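You operate a simulated robot arm through the tools that you are given. There is no shell and no other tool. Be economical: measure what you need, move in short steps, check, and stop when the job is done.

The job below is to be done with a simulated robot arm. You get a single attempt, and the scene is never put back.

Task
Pull the reject drawer open.
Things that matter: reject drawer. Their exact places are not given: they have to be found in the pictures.

The check looks at the end state, three seconds after you hand in, the way a careful person would. Anything else that was tipped, shoved, dropped, spilled or broken makes it a failure.

Robot
A 7-joint arm with a two-finger parallel gripper on a trunk, on a base that drives. Base frame: it is fixed to the floor where the robot stands at the start and does not move with it; the origin is under the middle of the robot, x ahead of it, y to its left, z up. Readings come in mm, degrees, newtons and seconds.
Its first joint turns from -166.0 to 166.0 degrees. Places, roughly: reject drawer [600, 100, 700]. Payload 1.57 kg.
The TCP is the grasp point between the finger pads, 30 mm short of the fingertips. In the tool frame z runs along the fingers and y along their closing line. Largest opening 110 mm; finger width 24, thickness 12; the body of the gripper, 48 by 112 mm, starts 78 mm behind the TCP.
Orientation is that of the tool frame in the base frame, as [roll, pitch, yaw] about the fixed x, y, z axes, in that order (R = Rz(yaw) Ry(pitch) Rx(roll)). With the fingers straight down and closing along the base's y, the tool's x points along the base's -x, its y along +y and its z along -z.

Tools
- The arm moves only by the tool move_arm. Its argument "motion" is a list of rows, each a list of 7 numbers: the shift along the tool's x, y, z in units of 40 mm (1.0 is 40 mm), then the turn, a rotation vector about the tool's x, y, z in units of 8 degrees (1.0 is 8 degrees), then the gripper command, from -1 (shut) to 1 (fully open), values between in proportion. In form: [[dx, dy, dz, ax, ay, az, hand], ...]. A call has 1 to 12 rows; each row shifts and turns the commanded pose from where the row before left it, along the tool's axes as they then stand. A call with a number of a shift or a turn outside -1 to 1 is refused whole. A row lasts 0.2 s, in which the tool goes at most 50 mm and 8.6 degrees; a call with a longer step from one row to the next is refused whole, and so is a gripper value outside its range. A pose out of reach is approached as far as the arm can. The call stops where the force on the tool passes 40 N (or 10 N more than at its start, if that is more) or the arm is blocked; 0.2 s more then pass. The fingers move at their own pace (about 45 mm/s each) and stop on an object; they squeeze with about 31 N. The grip force told is the motor's: it shows also when the fingers shut on nothing. Time passes only in rows, and 0.2 s behind the last, so rows that do not move let the fingers close. The reply holds the time, the measured pose of the TCP, the force on the tool along the base axes, the opening and the grip force, in the units named above and with some noise, and new pictures: "show" is both (left out), scene, wrist or none.
- Cameras (640 x 400 px; columns grow to the right, rows downward): "scene" is now at [10.9, 134.3, 1352.5]; the picture's right is [-0.28, -0.96, 0.00], its down [-0.77, 0.22, -0.60] and it looks along [0.58, -0.17, -0.80] (base axes); focal length 268 px, centre (320, 200). "wrist" rides on the gripper at [70, 16, -141] in the tool frame; the picture's right is [-0.23, 0.97, 0.00], its down [-0.86, -0.20, -0.48] and it looks along [-0.47, -0.11, 0.88] (tool axes); focal length 222 px, centre (320, 200).
- slide_trunk(by): slides the trunk up (or, below 0, down) by that many mm; the arm and the scene camera ride with it, the base frame stays. It gives what a move gives, with no picture.
- drive_base(legs): drives the robot by 1 to 6 legs, each [ahead, turn to the left] in mm and degrees, along the robot's own axes; the way and the turn of a leg run together, so that a leg with both is an arc; at most 1500 mm and 180 degrees a leg. The arm and the cameras ride along, it lands a little off, and it stops where it bumps. It gives what a move gives, and a new picture of the scene camera.
- head_to(pan, tilt): turns the head with the scene camera to pan (to the left, within 155 degrees either way) and tilt (down, from -29 to 69), counted from straight ahead of the robot. It gives what a move gives, and a new picture of the scene camera.
- probe_pixels(camera, pixels): for up to 12 pixels [column, row] of the newest picture of that camera ("zoom" is the newest enlarged one), the place [x, y, z] in the base frame of the surface seen there, good to about 2 mm. The clock stands still meanwhile.
- zoom(camera, box): a new picture of the part [left, top, right, bottom] of that camera's present view, enlarged. The clock stands still meanwhile.
- close_job(): hands the job in; it is judged then, once.

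Go step by step. Measure first, check grasps and placings, and put right what went wrong. The budget is 80 turns and 260 pictures, counting those below and the enlarged ones. Unless the task says otherwise, let go and move clear before handing in, and close with one line.

The tools are called as a command line: name --pt "numbers of a row" for each row, then --argument value for the rest, lists and objects as JSON in quotes. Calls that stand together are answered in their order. move_arm: Moves the arm, as the interface text tells. Its arguments: {"type":"object","properties":{"motion":{"type":"array"},"show":{"type":"string","enum":["both","scene","wrist","none"]}},"required":["motion"]} The other tools are called the same way: slide_trunk (by) slides the trunk up or down; drive_base (legs) drives the base; head_to (pan, tilt) turns the head that bears the scene camera; probe_pixels (camera, pixels) gives the place of the surface under pixels of a picture; zoom (camera, box) takes an enlarged picture of a part of a camera's view; close_job () hands the job in.

At the start:

```text
time: 0.0
eef_pos: [465.2, -122.6, 921.3]
ee_rot: [180.0, -0.1, -180.0]
ft_force: [-0.2, -1.1, 0.0]
width: 109.8
gripper_force: 0.1
trunk travel left (down, up): [-300.0, 290.0]
robot x, y, heading: [1.2, -2.7, 0.1]
head pan, tilt: [-16.2, 53.0]
```

scene: 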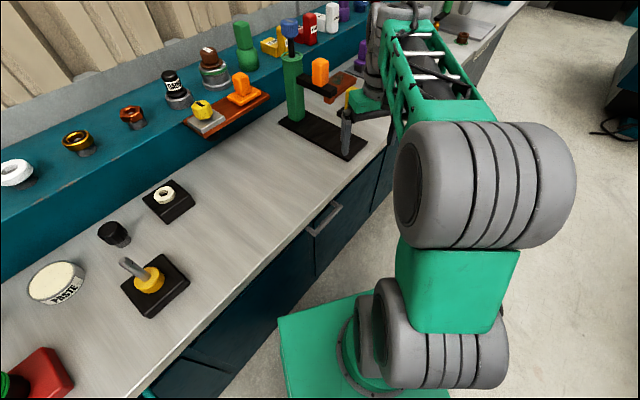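
wrist: 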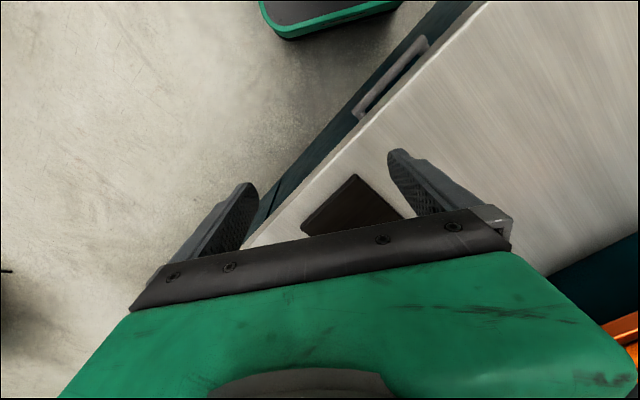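

The scene shows a bench with a drawer handle near pixel (325,218) and more drawer fronts below; I'll probe and zoom to find the reject drawer.

probe_pixels --camera "scene" --pixels '[[325, 218], [312, 230], [338, 206], [250, 150], [180, 290], [110, 235], [300, 200], [150, 393], [200, 160], [190, 360], [300, 270], [360, 180]]'

zoom --camera "scene" --box '[220, 150, 400, 262]'

head_to --pan 20 --tilt 50

```text
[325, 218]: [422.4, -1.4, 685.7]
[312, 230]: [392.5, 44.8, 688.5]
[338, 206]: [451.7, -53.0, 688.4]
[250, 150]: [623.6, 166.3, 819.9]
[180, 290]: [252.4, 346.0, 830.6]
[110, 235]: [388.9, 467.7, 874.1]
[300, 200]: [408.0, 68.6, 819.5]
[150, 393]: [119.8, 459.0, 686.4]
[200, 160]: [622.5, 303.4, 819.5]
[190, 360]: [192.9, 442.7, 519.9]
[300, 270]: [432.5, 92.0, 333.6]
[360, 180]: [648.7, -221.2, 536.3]
```

```text
3.56 times, centred on (310, 206) of scene
```

zoom: 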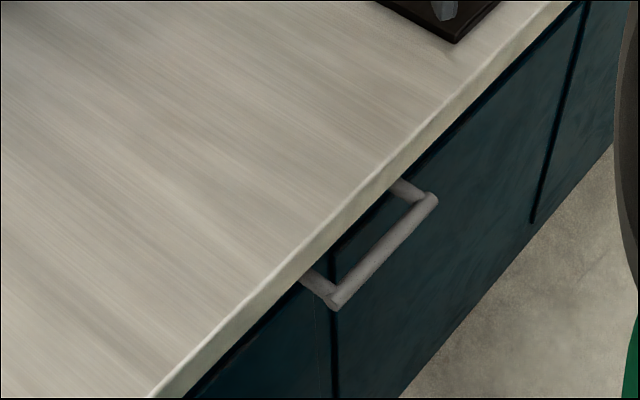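

```text
time: 1.0
eef_pos: [466.2, -123.1, 921.5]
ee_rot: [180.0, 0.0, 179.9]
ft_force: [0.2, 0.2, -0.6]
width: 109.8
gripper_force: 0.0
trunk travel left (down, up): [-300.0, 290.0]
robot x, y, heading: [0.5, 1.9, 0.2]
head pan, tilt: [20.0, 50.0]
```

scene: 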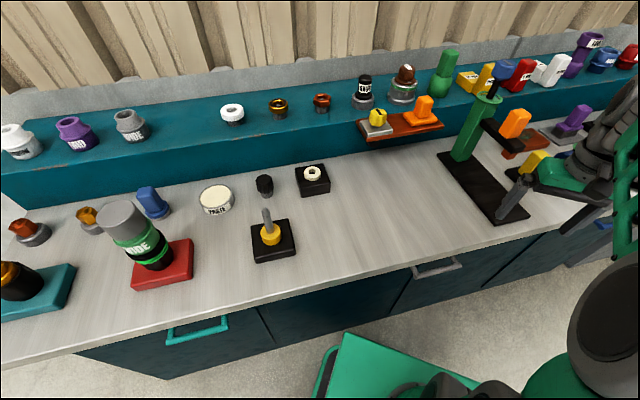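

Bench top is at z≈820; a grey handle at (437,268) near (422,0,687) and a teal one at (197,330). The hint fits the drawer behind the grey handle; I'll zoom to look for labels and measure.

zoom --camera "scene" --box '[80, 290, 280, 400]'

zoom --camera "scene" --box '[380, 230, 500, 305]'

probe_pixels --camera "zoom" --pixels '[[215, 248], [320, 220], [420, 190], [190, 205], [300, 180], [320, 300], [200, 330], [450, 250], [300, 130], [100, 330], [180, 190], [500, 300]]'

```text
3.20 times, centred on (180, 345) of scene
```

zoom: 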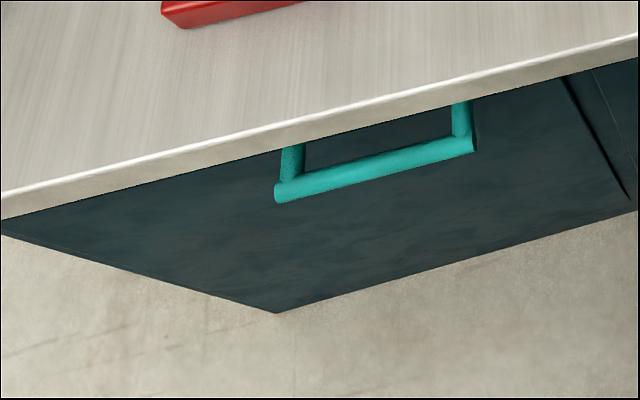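

```text
5.33 times, centred on (440, 268) of scene
```

zoom: 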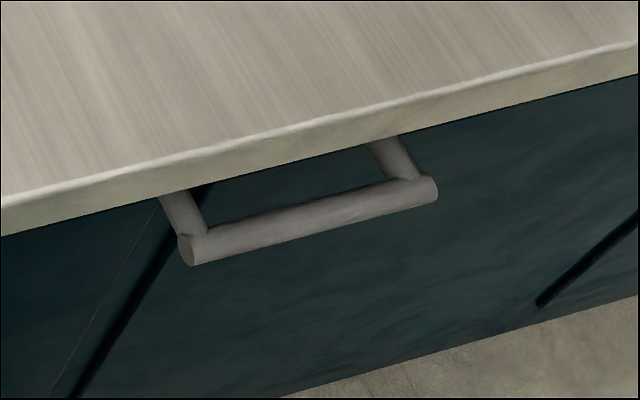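

```text
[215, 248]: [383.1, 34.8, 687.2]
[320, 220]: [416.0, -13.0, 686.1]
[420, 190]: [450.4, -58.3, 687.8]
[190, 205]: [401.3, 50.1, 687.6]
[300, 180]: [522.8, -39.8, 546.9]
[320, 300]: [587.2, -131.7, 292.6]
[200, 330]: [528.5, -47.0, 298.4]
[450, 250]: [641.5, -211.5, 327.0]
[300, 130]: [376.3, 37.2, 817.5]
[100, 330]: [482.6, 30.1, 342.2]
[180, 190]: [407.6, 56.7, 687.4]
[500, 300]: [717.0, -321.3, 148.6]
```

The grey handle bar runs (383,35)–(450,-58) at z≈687, drawer normal about 34.6° inward; this drawer sits at the hinted place. I need room to back off, so I'll look behind the robot first.

head_to --pan 155 --tilt 35

head_to --pan -120 --tilt 35

head_to --pan -50 --tilt 45

```text
time: 3.2
eef_pos: [465.7, -122.7, 920.3]
ee_rot: [179.9, 0.0, -180.0]
ft_force: [0.1, 0.1, -0.5]
width: 110.0
gripper_force: 0.0
trunk travel left (down, up): [-300.0, 290.0]
robot x, y, heading: [-0.8, -2.9, 0.0]
head pan, tilt: [154.7, 35.0]
```

scene: 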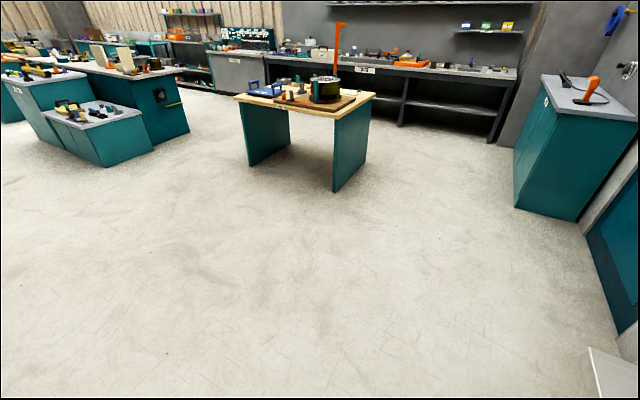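

```text
time: 7.0
eef_pos: [465.6, -123.0, 920.5]
ee_rot: [-179.9, -0.1, -180.0]
ft_force: [0.3, 0.0, 0.8]
width: 109.9
gripper_force: 0.0
trunk travel left (down, up): [-300.0, 290.0]
robot x, y, heading: [-3.1, -0.8, -0.1]
head pan, tilt: [-120.0, 35.0]
```

scene: 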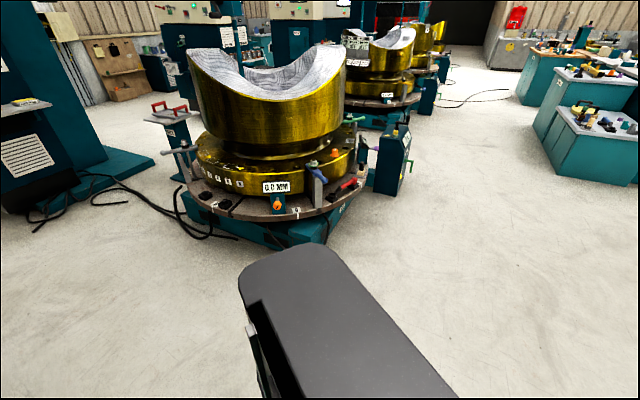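

```text
time: 8.4
eef_pos: [465.6, -124.2, 921.0]
ee_rot: [180.0, 0.0, 179.9]
ft_force: [0.6, 0.1, 1.2]
width: 109.7
gripper_force: 0.1
trunk travel left (down, up): [-300.0, 290.0]
robot x, y, heading: [0.7, -2.9, -0.3]
head pan, tilt: [-50.0, 45.0]
```

scene: 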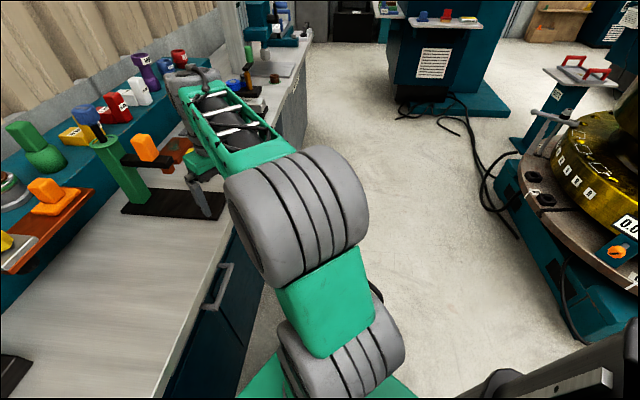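

Behind is free floor for well over a metre. I'll back the robot up 300 mm straight, away from the bench.

drive_base --legs '[[-300, 0]]'

head_to --pan 0 --tilt 45

```text
time: 10.4
eef_pos: [164.9, -122.7, 921.4]
ee_rot: [180.0, 0.1, 180.0]
ft_force: [0.2, -0.2, -0.6]
width: 110.2
gripper_force: 0.0
trunk travel left (down, up): [-300.0, 290.0]
robot x, y, heading: [-301.3, -1.3, -0.1]
head pan, tilt: [-50.0, 45.0]
```

scene: 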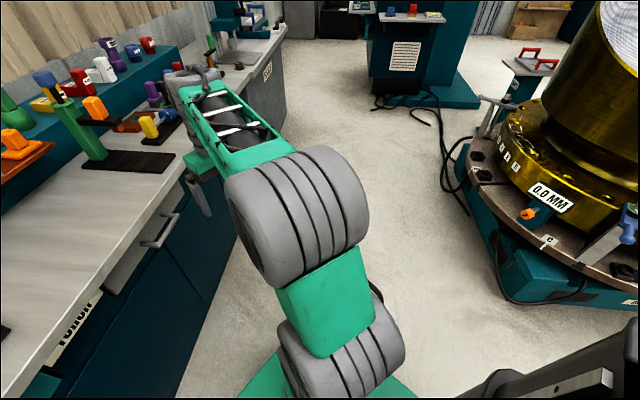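

```text
time: 11.6
eef_pos: [165.2, -121.4, 921.2]
ee_rot: [-180.0, 0.0, -179.9]
ft_force: [0.3, 0.0, -0.8]
width: 110.0
gripper_force: 0.2
trunk travel left (down, up): [-300.0, 290.0]
robot x, y, heading: [-302.7, 0.2, 0.1]
head pan, tilt: [0.0, 45.0]
```

scene: 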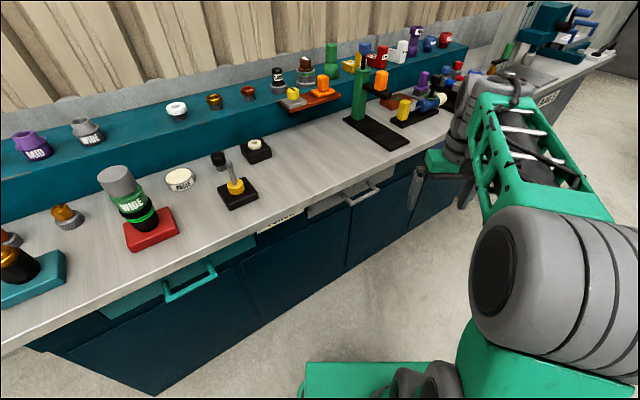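

There are labels on the fronts, at (280,220) and near the earlier (75,330); I'll read them.

zoom --camera "scene" --box '[240, 170, 400, 270]'

zoom --camera "scene" --box '[60, 220, 300, 370]'

```text
4.00 times, centred on (320, 220) of scene
```

zoom: 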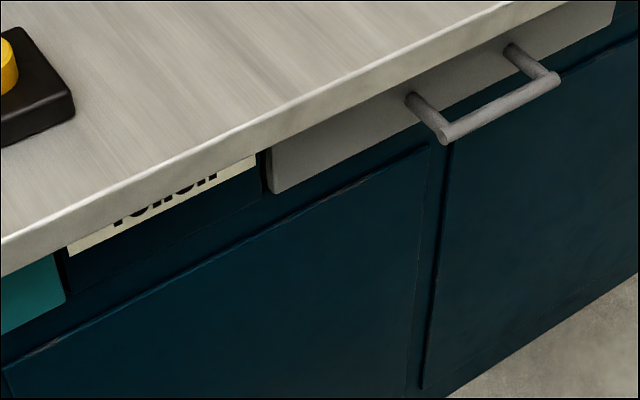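

```text
2.67 times, centred on (180, 295) of scene
```

zoom: 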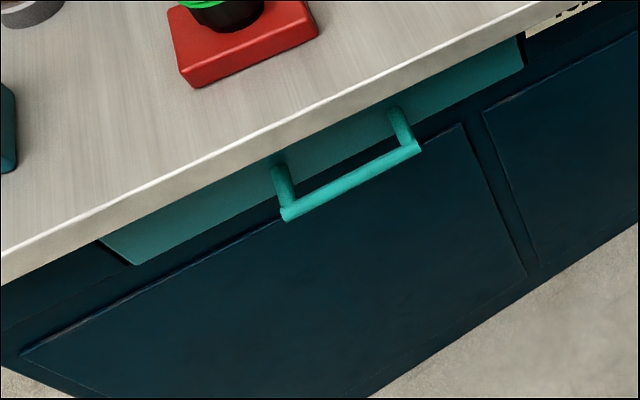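

The label between the drawers is partly hidden; lowering the trunk 240 mm both lowers the arm to handle height and gives a view of the fronts.

slide_trunk --by -240

head_to --pan 15 --tilt 32

zoom --camera "scene" --box '[160, 100, 640, 400]'

```text
time: 14.1
eef_pos: [164.6, -122.4, 681.6]
ee_rot: [180.0, 0.0, -179.8]
ft_force: [0.2, 0.2, -0.5]
width: 109.9
gripper_force: 0.0
trunk travel left (down, up): [-60.0, 530.0]
robot x, y, heading: [-303.5, -2.2, 0.2]
head pan, tilt: [0.0, 45.0]
```

```text
time: 14.9
eef_pos: [165.0, -122.9, 680.6]
ee_rot: [180.0, 0.0, -180.0]
ft_force: [0.0, 0.3, -0.8]
width: 110.0
gripper_force: 0.0
trunk travel left (down, up): [-60.0, 530.0]
robot x, y, heading: [-300.7, -2.0, -0.0]
head pan, tilt: [15.0, 32.0]
```

scene: 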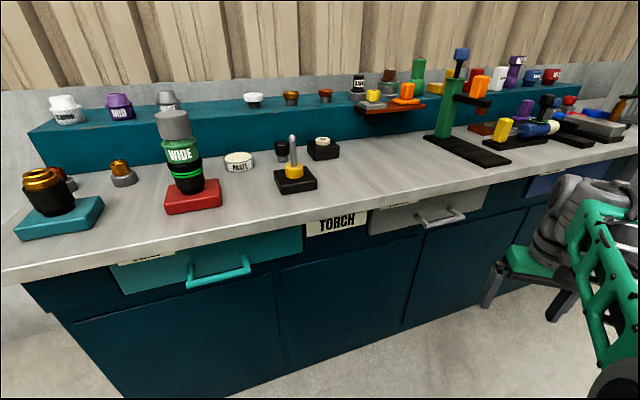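

```text
1.33 times, centred on (400, 250) of scene
```

zoom: 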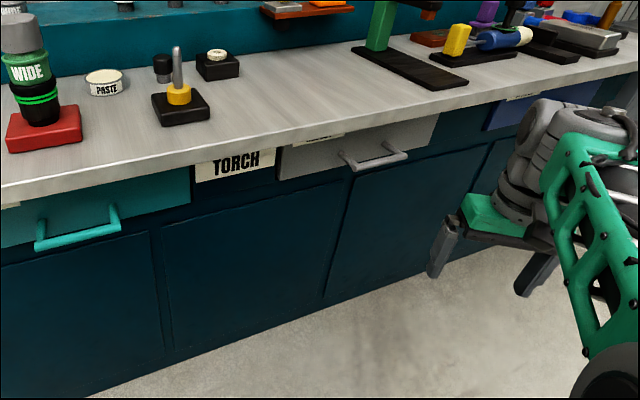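

There are three drawers, each with a small label near its top edge ((150,258), (398,207), (560,170)). I'll go down another 60 mm and zoom on them.

slide_trunk --by -60

zoom --camera "scene" --box '[340, 150, 500, 250]'

zoom --camera "scene" --box '[80, 200, 320, 350]'

zoom --camera "scene" --box '[480, 110, 640, 210]'

```text
time: 15.9
eef_pos: [165.0, -122.2, 621.4]
ee_rot: [-179.9, 0.0, -180.0]
ft_force: [0.9, 0.1, 0.3]
width: 110.1
gripper_force: 0.0
trunk travel left (down, up): [0.0, 590.0]
robot x, y, heading: [-303.4, 1.7, 0.0]
head pan, tilt: [15.0, 32.0]
```

```text
4.00 times, centred on (420, 200) of scene
```

zoom: 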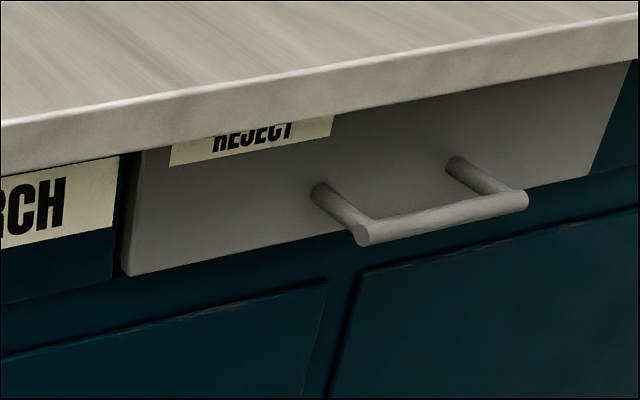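

```text
2.67 times, centred on (200, 275) of scene
```

zoom: 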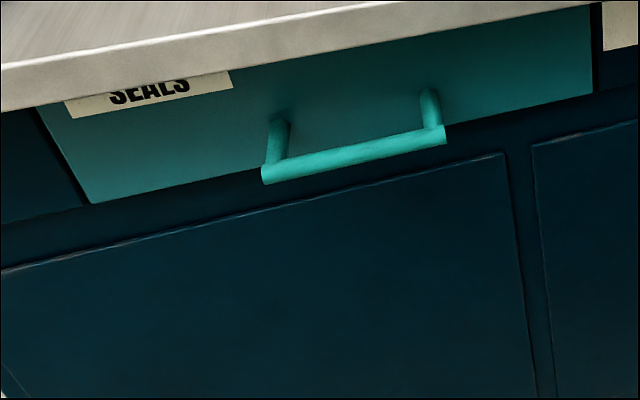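

```text
4.00 times, centred on (560, 160) of scene
```

zoom: 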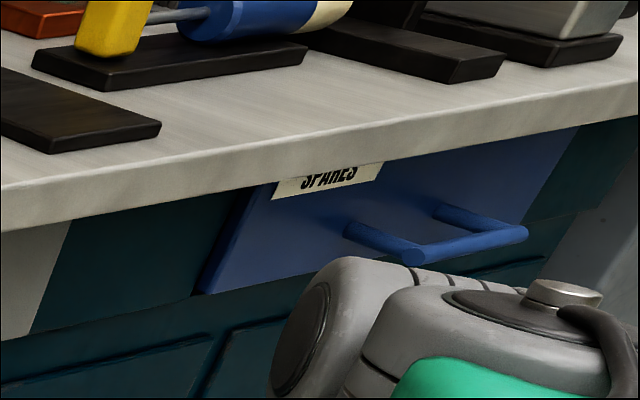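

The grey drawer reads REJECT. I'll measure its bar, posts and front precisely from this view.

zoom --camera "scene" --box '[340, 150, 500, 250]'

probe_pixels --camera "zoom" --pixels '[[385, 229], [385, 220], [385, 238], [430, 215], [500, 200], [500, 192], [500, 209], [200, 230], [560, 130], [300, 220], [420, 90], [345, 210]]'

```text
4.00 times, centred on (420, 200) of scene
```

zoom: 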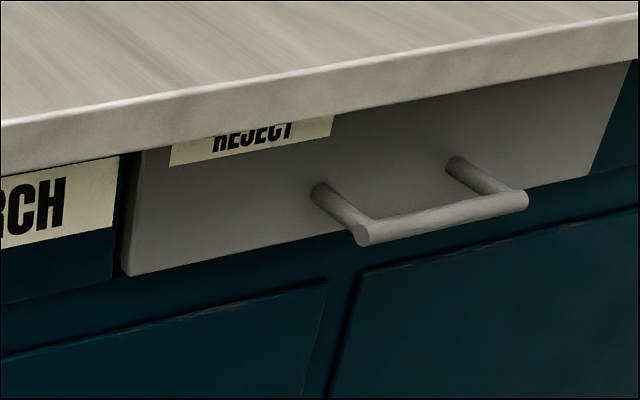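

```text
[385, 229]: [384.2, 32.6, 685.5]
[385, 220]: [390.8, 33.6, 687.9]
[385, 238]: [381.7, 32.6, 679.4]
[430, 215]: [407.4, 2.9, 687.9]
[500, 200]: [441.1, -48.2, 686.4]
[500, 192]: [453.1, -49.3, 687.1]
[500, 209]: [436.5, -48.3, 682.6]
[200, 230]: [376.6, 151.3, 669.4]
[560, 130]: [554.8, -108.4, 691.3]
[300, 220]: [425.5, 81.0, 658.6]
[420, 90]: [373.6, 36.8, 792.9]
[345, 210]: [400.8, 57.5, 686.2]
```

Reject drawer: front normal 34.5°, bar centre about (414,-4,681). I'll raise back to z≈681, move forward a bit, and turn the tool horizontal with fingers closing vertically.

slide_trunk --by 60

move_arm --pt "-0.9 0.25 0 0 0 0 1" --pt "-0.9 0.25 0 0 0 0 1" --pt "-0.9 0.25 0 0 0 0 1" --pt "0 0 0 -0.7906 -0.416 0.416 1" --pt "0 0 0 -0.7906 -0.416 0.416 1" --pt "0 0 0 -0.7906 -0.416 0.416 1" --pt "0 0 0 -0.7906 -0.416 0.416 1" --pt "0 0 0 -0.7906 -0.416 0.416 1"

```text
time: 16.9
eef_pos: [165.5, -122.4, 681.3]
ee_rot: [-180.0, 0.0, -180.0]
ft_force: [0.2, 0.7, 0.1]
width: 110.2
gripper_force: 0.0
trunk travel left (down, up): [-60.0, 530.0]
robot x, y, heading: [-299.9, 0.6, 0.3]
head pan, tilt: [15.0, 32.0]
```

```text
time: 18.7
eef_pos: [278.6, -93.2, 680.7]
ee_rot: [149.0, 11.1, 161.4]
ft_force: [-0.2, 0.2, -1.1]
width: 110.2
gripper_force: 0.0
out of reach, approached as far as the arm can: row 4
trunk travel left (down, up): [-60.0, 530.0]
robot x, y, heading: [-302.0, 2.5, 0.4]
head pan, tilt: [15.0, 32.0]
```

scene: 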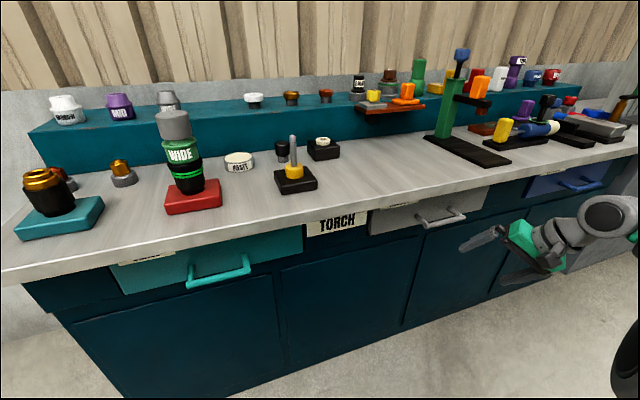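
wrist: 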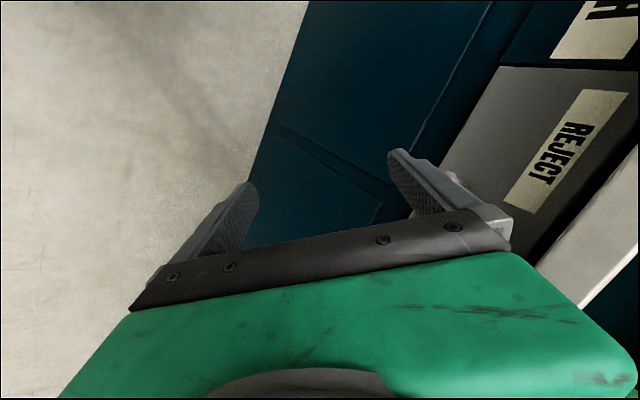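

Orientation follows as planned (row 4 only lagged briefly). I'll do the remaining 8 rotation rows.

move_arm --pt "0 0 0 -0.7906 -0.416 0.416 1" --pt "0 0 0 -0.7906 -0.416 0.416 1" --pt "0 0 0 -0.7906 -0.416 0.416 1" --pt "0 0 0 -0.7906 -0.416 0.416 1" --pt "0 0 0 -0.7906 -0.416 0.416 1" --pt "0 0 0 -0.7906 -0.416 0.416 1" --pt "0 0 0 -0.7906 -0.416 0.416 1" --pt "0 0 0 -0.7906 -0.416 0.416 1"

```text
time: 20.5
eef_pos: [276.8, -93.7, 680.9]
ee_rot: [92.7, 2.0, 125.9]
ft_force: [-0.8, 0.1, 1.2]
width: 110.0
gripper_force: 0.1
trunk travel left (down, up): [-60.0, 530.0]
robot x, y, heading: [-298.3, 1.0, -0.1]
head pan, tilt: [15.0, 32.0]
```

scene: 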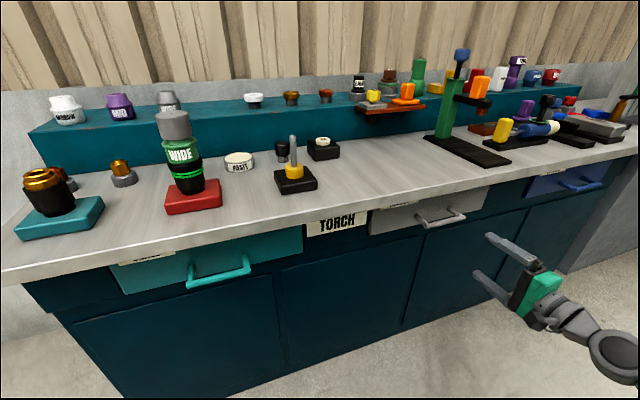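
wrist: 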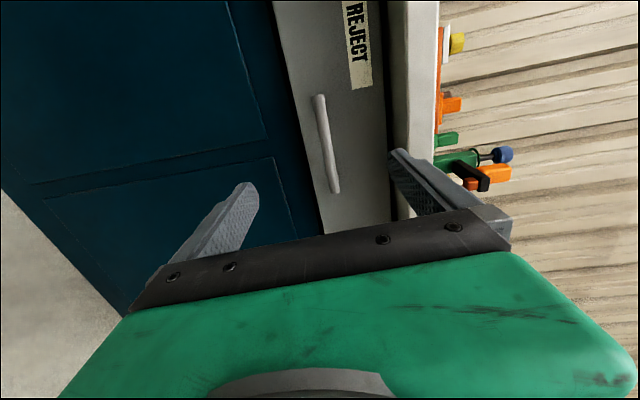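

Gripper is horizontal at n≈175, 164 mm before the bar, aligned in height. I'll settle and check the true pose.

move_arm --pt "0 0 0 0 0 0 1" --pt "0 0 0 0 0 0 1" --show "none"

```text
time: 21.1
eef_pos: [277.0, -93.0, 681.5]
ee_rot: [92.7, 2.0, 126.0]
ft_force: [-0.1, -0.5, -0.4]
width: 109.8
gripper_force: 0.1
trunk travel left (down, up): [-60.0, 530.0]
robot x, y, heading: [-301.0, -1.1, -0.1]
head pan, tilt: [15.0, 32.0]
```

Residual tilt is about 2–3°; I'll correct it and advance 100 mm toward the bar.

move_arm --pt "-0.1 0 0 -0.34 -0.19 0.25 1" --pt "0 0 0.85 0 0 0 1" --pt "0 0 0.85 0 0 0 1" --pt "0 0 0.8 0 0 0 1" --pt "0 0 0 0 0 0 1"

```text
time: 22.3
eef_pos: [362.8, -43.1, 682.2]
ee_rot: [89.9, -0.1, 124.5]
ft_force: [0.6, 0.3, 0.4]
width: 110.1
gripper_force: 0.0
out of reach, approached as far as the arm can: row 1
trunk travel left (down, up): [-60.0, 530.0]
robot x, y, heading: [-300.4, -1.7, 0.0]
head pan, tilt: [15.0, 32.0]
```

scene: 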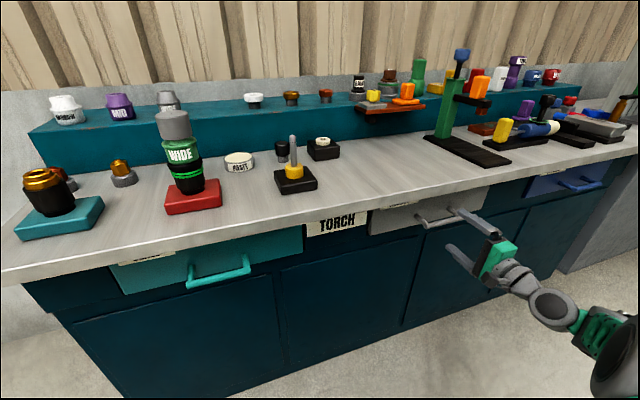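
wrist: 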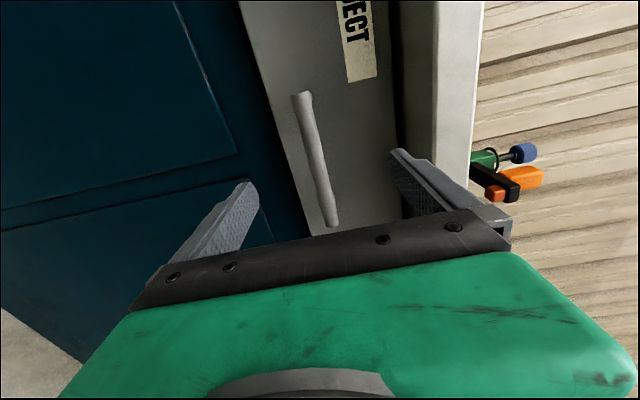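

Orientation is now exact; TCP is 65 mm before the bar (wrist pixels (315,160)). I'll advance 64 mm and close on it.

move_arm --pt "0 0 0.8 0 0 0 1" --pt "0 0 0.8 0 0 0 1" --pt "0 0 0 0 0 0 1" --pt "0 0 0 0 0 0 -1" --pt "0 0 0 0 0 0 -1" --pt "0 0 0 0 0 0 -1" --pt "0 0 0 0 0 0 -1" --pt "0 0 0 0 0 0 -1" --pt "0 0 0 0 0 0 -1" --pt "0 0 0 0 0 0 -1" --pt "0 0 0 0 0 0 -1"

```text
time: 24.7
eef_pos: [415.5, -6.5, 680.0]
ee_rot: [90.2, -0.2, 124.4]
ft_force: [-6.7, 0.1, -16.5]
width: 16.0
gripper_force: 31.1
trunk travel left (down, up): [-60.0, 530.0]
robot x, y, heading: [-300.1, -0.7, -0.1]
head pan, tilt: [15.0, 32.0]
```

scene: 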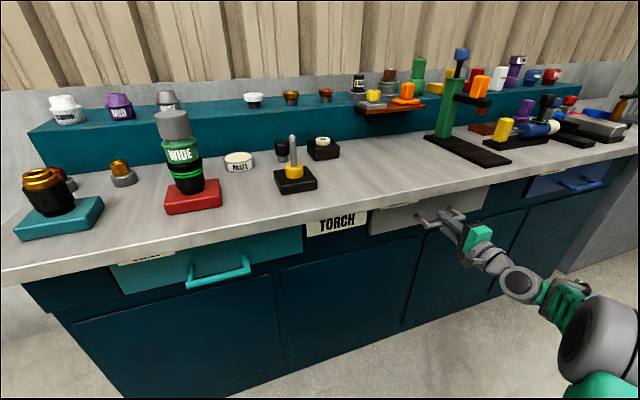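
wrist: 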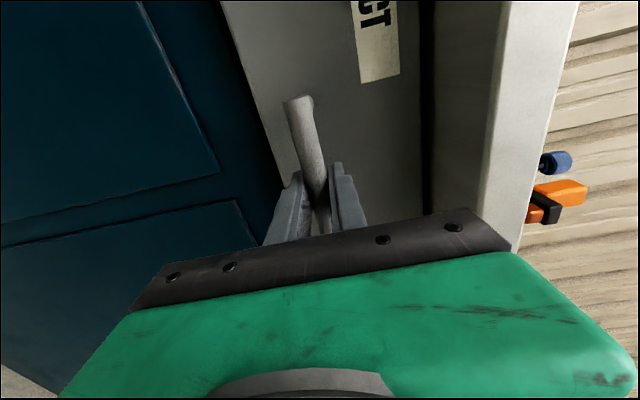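

The bar is gripped (width 16, 31 N). Force of -16 N in z suggests about 1 mm height mismatch; I'll start pulling gently straight back.

move_arm --pt "0 -0.03 -0.2 0 0 0 -1" --pt "0 0 -0.3 0 0 0 -1" --pt "0 0 -0.4 0 0 0 -1" --pt "0 0 -0.4 0 0 0 -1" --pt "0 0 0 0 0 0 -1"

```text
time: 25.9
eef_pos: [374.2, -33.8, 681.2]
ee_rot: [90.0, -0.1, 124.2]
ft_force: [4.4, -6.0, -22.4]
width: 16.1
gripper_force: 30.9
trunk travel left (down, up): [-60.0, 530.0]
robot x, y, heading: [-298.8, -0.8, 0.3]
head pan, tilt: [15.0, 32.0]
```

scene: 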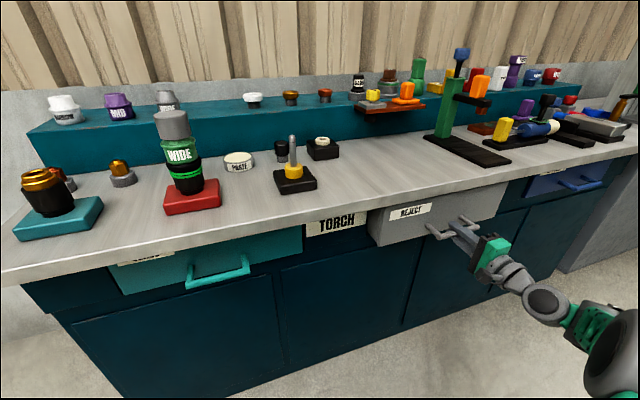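
wrist: 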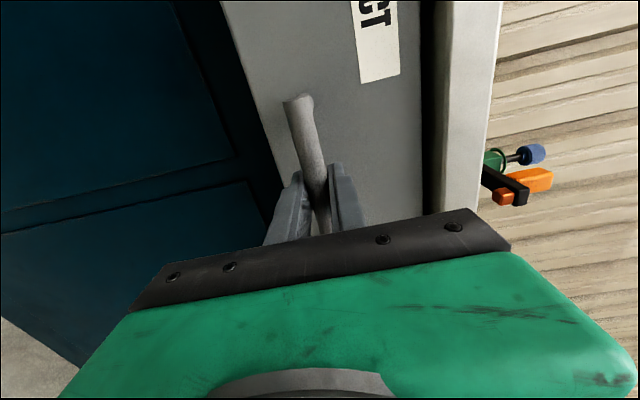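

The drawer slid out about 50 mm (REJECT label now fully visible at (410,212)). I'll relieve the vertical load and pull on another ~140 mm.

move_arm --pt "0 0.06 -0.4 0 0 0 -1" --pt "0 0 -0.45 0 0 0 -1" --pt "0 0 -0.45 0 0 0 -1" --pt "0 0 -0.45 0 0 0 -1" --pt "0 0 -0.45 0 0 0 -1" --pt "0 0 -0.45 0 0 0 -1" --pt "0 0 -0.45 0 0 0 -1" --pt "0 0 -0.4 0 0 0 -1" --pt "0 0 0 0 0 0 -1"

```text
time: 27.6
eef_pos: [284.0, -96.8, 680.5]
ee_rot: [90.4, -0.5, 124.6]
ft_force: [-0.8, -0.9, -9.9]
width: 15.9
gripper_force: 31.2
out of reach, approached as far as the arm can: row 7, 8
trunk travel left (down, up): [-60.0, 530.0]
robot x, y, heading: [-302.8, 1.8, 0.4]
head pan, tilt: [15.0, 32.0]
stopped in row 8: the force on the tool passed its limit (the readings are from after the stop); the commanded pose is now the measured one
```

scene: 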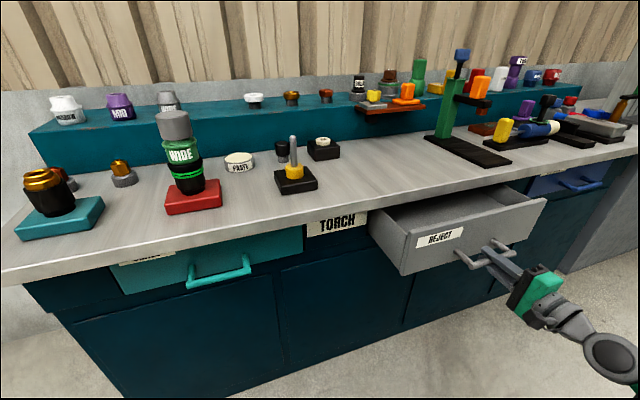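
wrist: 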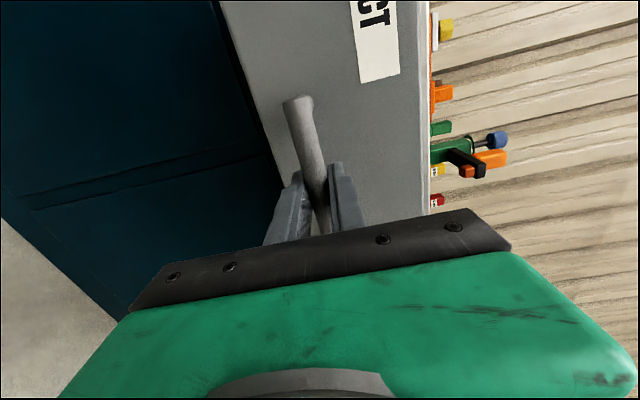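

Drawer is open about 160 mm; the stop coincides with the arm's own reach limit (rows 7–8), so it may open further. I'll open the fingers, back the robot 170 mm for more room, and regrip.

move_arm --pt "0 0 0 0 0 0 1" --pt "0 0 0 0 0 0 1" --pt "0 0 0 0 0 0 1" --pt "0 0 0 0 0 0 1" --pt "0 0 0 0 0 0 1" --pt "0 0 0 0 0 0 1" --pt "0 0 0 0 0 0 1" --show "none"

drive_base --legs '[[-170, 0]]'

```text
time: 29.1
eef_pos: [284.0, -96.1, 681.6]
ee_rot: [90.2, -0.5, 124.6]
ft_force: [-1.1, 0.5, 0.2]
width: 109.9
gripper_force: 0.0
trunk travel left (down, up): [-60.0, 530.0]
robot x, y, heading: [-301.7, 2.0, 0.2]
head pan, tilt: [15.0, 32.0]
```

```text
time: 30.6
eef_pos: [112.6, -95.1, 681.8]
ee_rot: [90.3, -0.5, 124.6]
ft_force: [-0.2, -0.4, 0.4]
width: 110.1
gripper_force: 0.1
trunk travel left (down, up): [-60.0, 530.0]
robot x, y, heading: [-471.1, -4.0, 0.5]
head pan, tilt: [15.0, 32.0]
```

scene: 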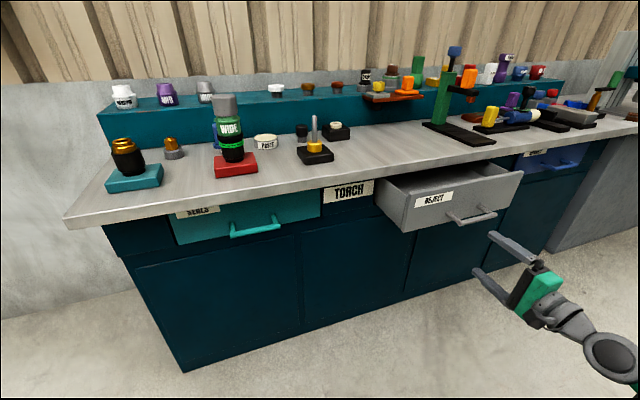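

Drawer stayed open; TCP is 98 mm sideways and 140 mm short of the handle. I'll probe the bar and shift sideways.

probe_pixels --camera "scene" --pixels '[[460, 221], [472, 218], [484, 215], [435, 205]]'

move_arm --pt "-0.8 0 0.4 0 0 0 1" --pt "-0.8 0 0.4 0 0 0 1" --pt "-0.8 0 0.4 0 0 0 1" --pt "0 0 0 0 0 0 1"

```text
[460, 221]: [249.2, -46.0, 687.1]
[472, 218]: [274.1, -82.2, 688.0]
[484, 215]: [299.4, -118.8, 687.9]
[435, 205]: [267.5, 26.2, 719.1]
```

```text
time: 31.6
eef_pos: [206.5, -144.9, 681.3]
ee_rot: [90.2, -0.4, 124.6]
ft_force: [-0.7, 0.2, 0.4]
width: 109.8
gripper_force: 0.0
trunk travel left (down, up): [-60.0, 530.0]
robot x, y, heading: [-470.9, -3.4, 0.4]
head pan, tilt: [15.0, 32.0]
```

scene: 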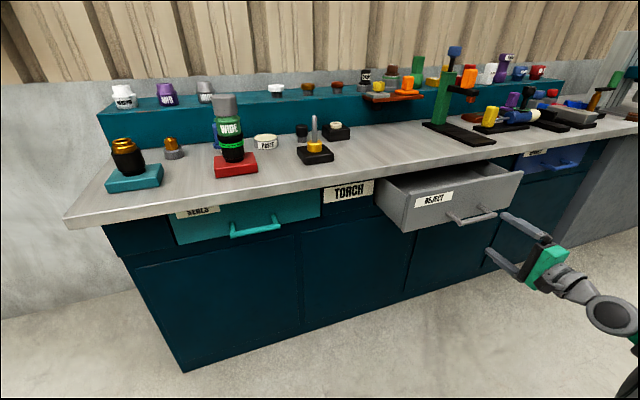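
wrist: 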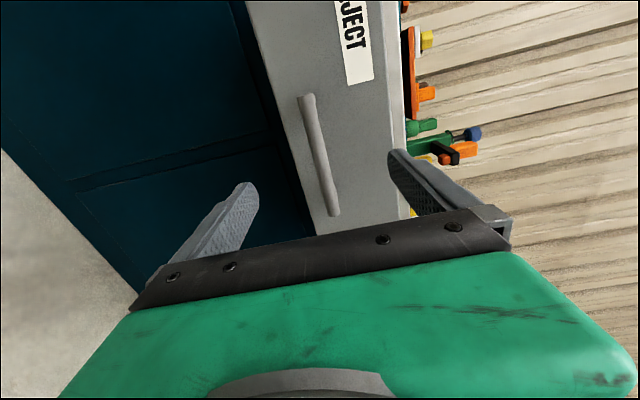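

Bar is 92 mm ahead and centred. I'll advance and close again.

move_arm --pt "0 0 0.8 0 0 0 1" --pt "0 0 0.8 0 0 0 1" --pt "0 0 0.7 0 0 0 1" --pt "0 0 0 0 0 0 -1" --pt "0 0 0 0 0 0 -1" --pt "0 0 0 0 0 0 -1" --pt "0 0 0 0 0 0 -1" --pt "0 0 0 0 0 0 -1" --pt "0 0 0 0 0 0 -1" --pt "0 0 0 0 0 0 -1" --pt "0 0 0 0 0 0 -1" --show "wrist"

move_arm --pt "0 0 -0.25 0 0 0 -1" --pt "0 0 -0.3 0 0 0 -1" --pt "0 0 -0.3 0 0 0 -1" --pt "0 0 -0.3 0 0 0 -1" --pt "0 0 -0.3 0 0 0 -1"

```text
time: 34.0
eef_pos: [282.0, -95.0, 680.5]
ee_rot: [90.2, -0.5, 124.7]
ft_force: [-0.4, 0.2, -1.0]
width: 15.6
gripper_force: 31.2
trunk travel left (down, up): [-60.0, 530.0]
robot x, y, heading: [-469.5, -0.9, 0.2]
head pan, tilt: [15.0, 32.0]
```

wrist: 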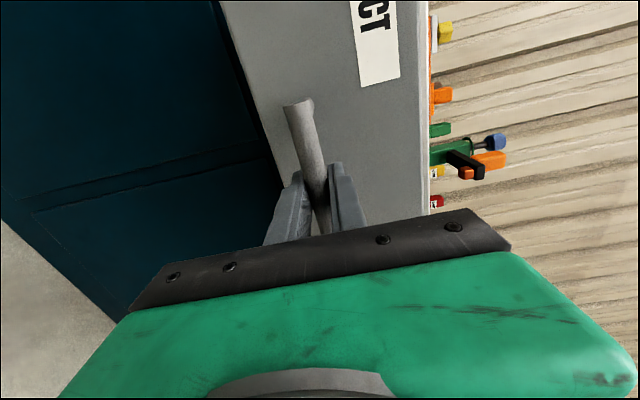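

```text
time: 35.2
eef_pos: [235.1, -128.6, 680.6]
ee_rot: [90.2, -0.6, 124.7]
ft_force: [1.7, -0.8, -3.9]
width: 15.5
gripper_force: 31.2
trunk travel left (down, up): [-60.0, 530.0]
robot x, y, heading: [-470.8, 3.5, 0.1]
head pan, tilt: [15.0, 32.0]
```

scene: 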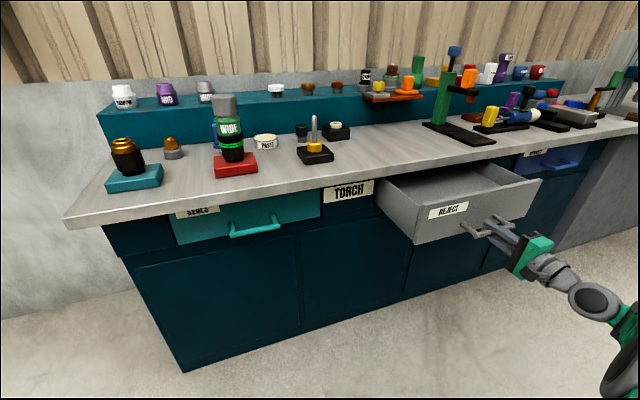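
wrist: 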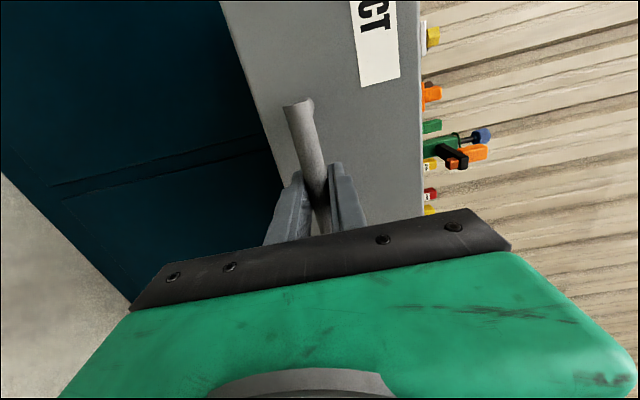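

It moved a further 57 mm freely (about 217 mm open). I'll keep pulling gently until its stop, watching force.

move_arm --pt "0 0 -0.25 0 0 0 -1" --pt "0 0 -0.25 0 0 0 -1" --pt "0 0 -0.25 0 0 0 -1" --pt "0 0 -0.25 0 0 0 -1" --pt "0 0 -0.25 0 0 0 -1" --pt "0 0 0 0 0 0 -1"

```text
time: 36.6
eef_pos: [193.5, -156.8, 681.6]
ee_rot: [90.1, -0.5, 124.8]
ft_force: [-1.8, 3.0, -4.9]
width: 15.6
gripper_force: 30.9
trunk travel left (down, up): [-60.0, 530.0]
robot x, y, heading: [-473.5, 0.5, 0.3]
head pan, tilt: [15.0, 32.0]
```

scene: 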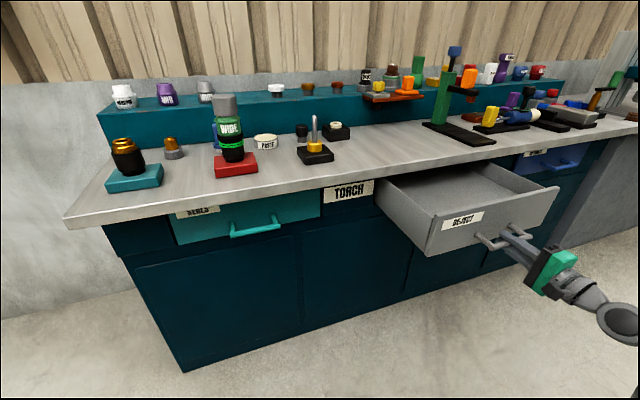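
wrist: 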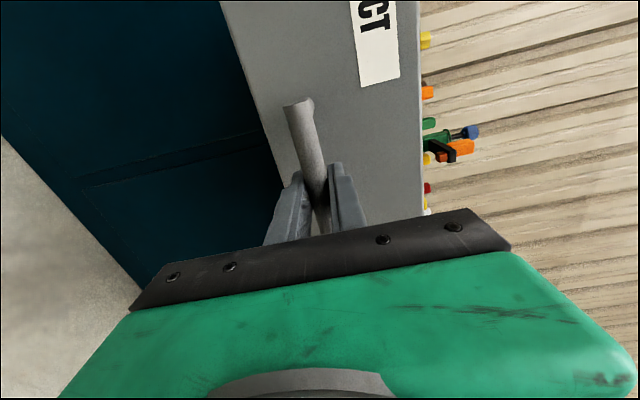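

The drawer is about 267 mm open, clearly enough without risking pulling it off its runners. I'll release and back away.

move_arm --pt "0 0 0 0 0 0 1" --pt "0 0 0 0 0 0 1" --pt "0 0 0 0 0 0 1" --pt "0 0 0 0 0 0 1" --pt "0 0 0 0 0 0 1" --pt "0 0 0 0 0 0 1" --pt "0 0 0 0 0 0 1" --show "wrist"

drive_base --legs '[[-200, 0]]'

```text
time: 38.2
eef_pos: [194.6, -156.1, 680.4]
ee_rot: [90.3, -0.5, 124.7]
ft_force: [-1.0, 0.2, -0.7]
width: 109.8
gripper_force: 0.1
trunk travel left (down, up): [-60.0, 530.0]
robot x, y, heading: [-467.1, -0.3, 0.8]
head pan, tilt: [15.0, 32.0]
```

wrist: 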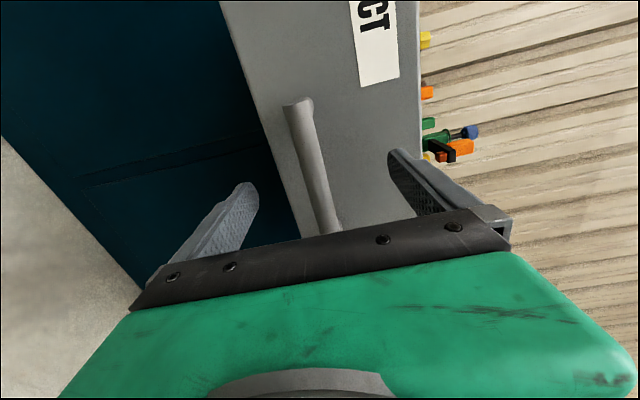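

```text
time: 39.8
eef_pos: [-10.9, -158.3, 680.5]
ee_rot: [90.3, -0.4, 124.5]
ft_force: [0.9, 0.0, 0.0]
width: 110.1
gripper_force: 0.1
trunk travel left (down, up): [-60.0, 530.0]
robot x, y, heading: [-676.7, 0.7, 0.1]
head pan, tilt: [15.0, 32.0]
```

scene: 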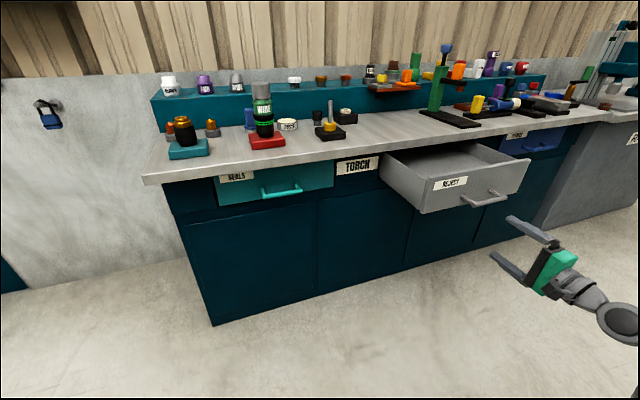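

The REJECT drawer (450,182) stands wide open, the gripper is clear, and everything on the bench is undisturbed; I'm handing in.

close_job

```text
The job is handed in.
```

The reject drawer is pulled open by about 267 mm. The gripper has let go and is clear of it, and nothing else looked moved in the last picture before I handed in.
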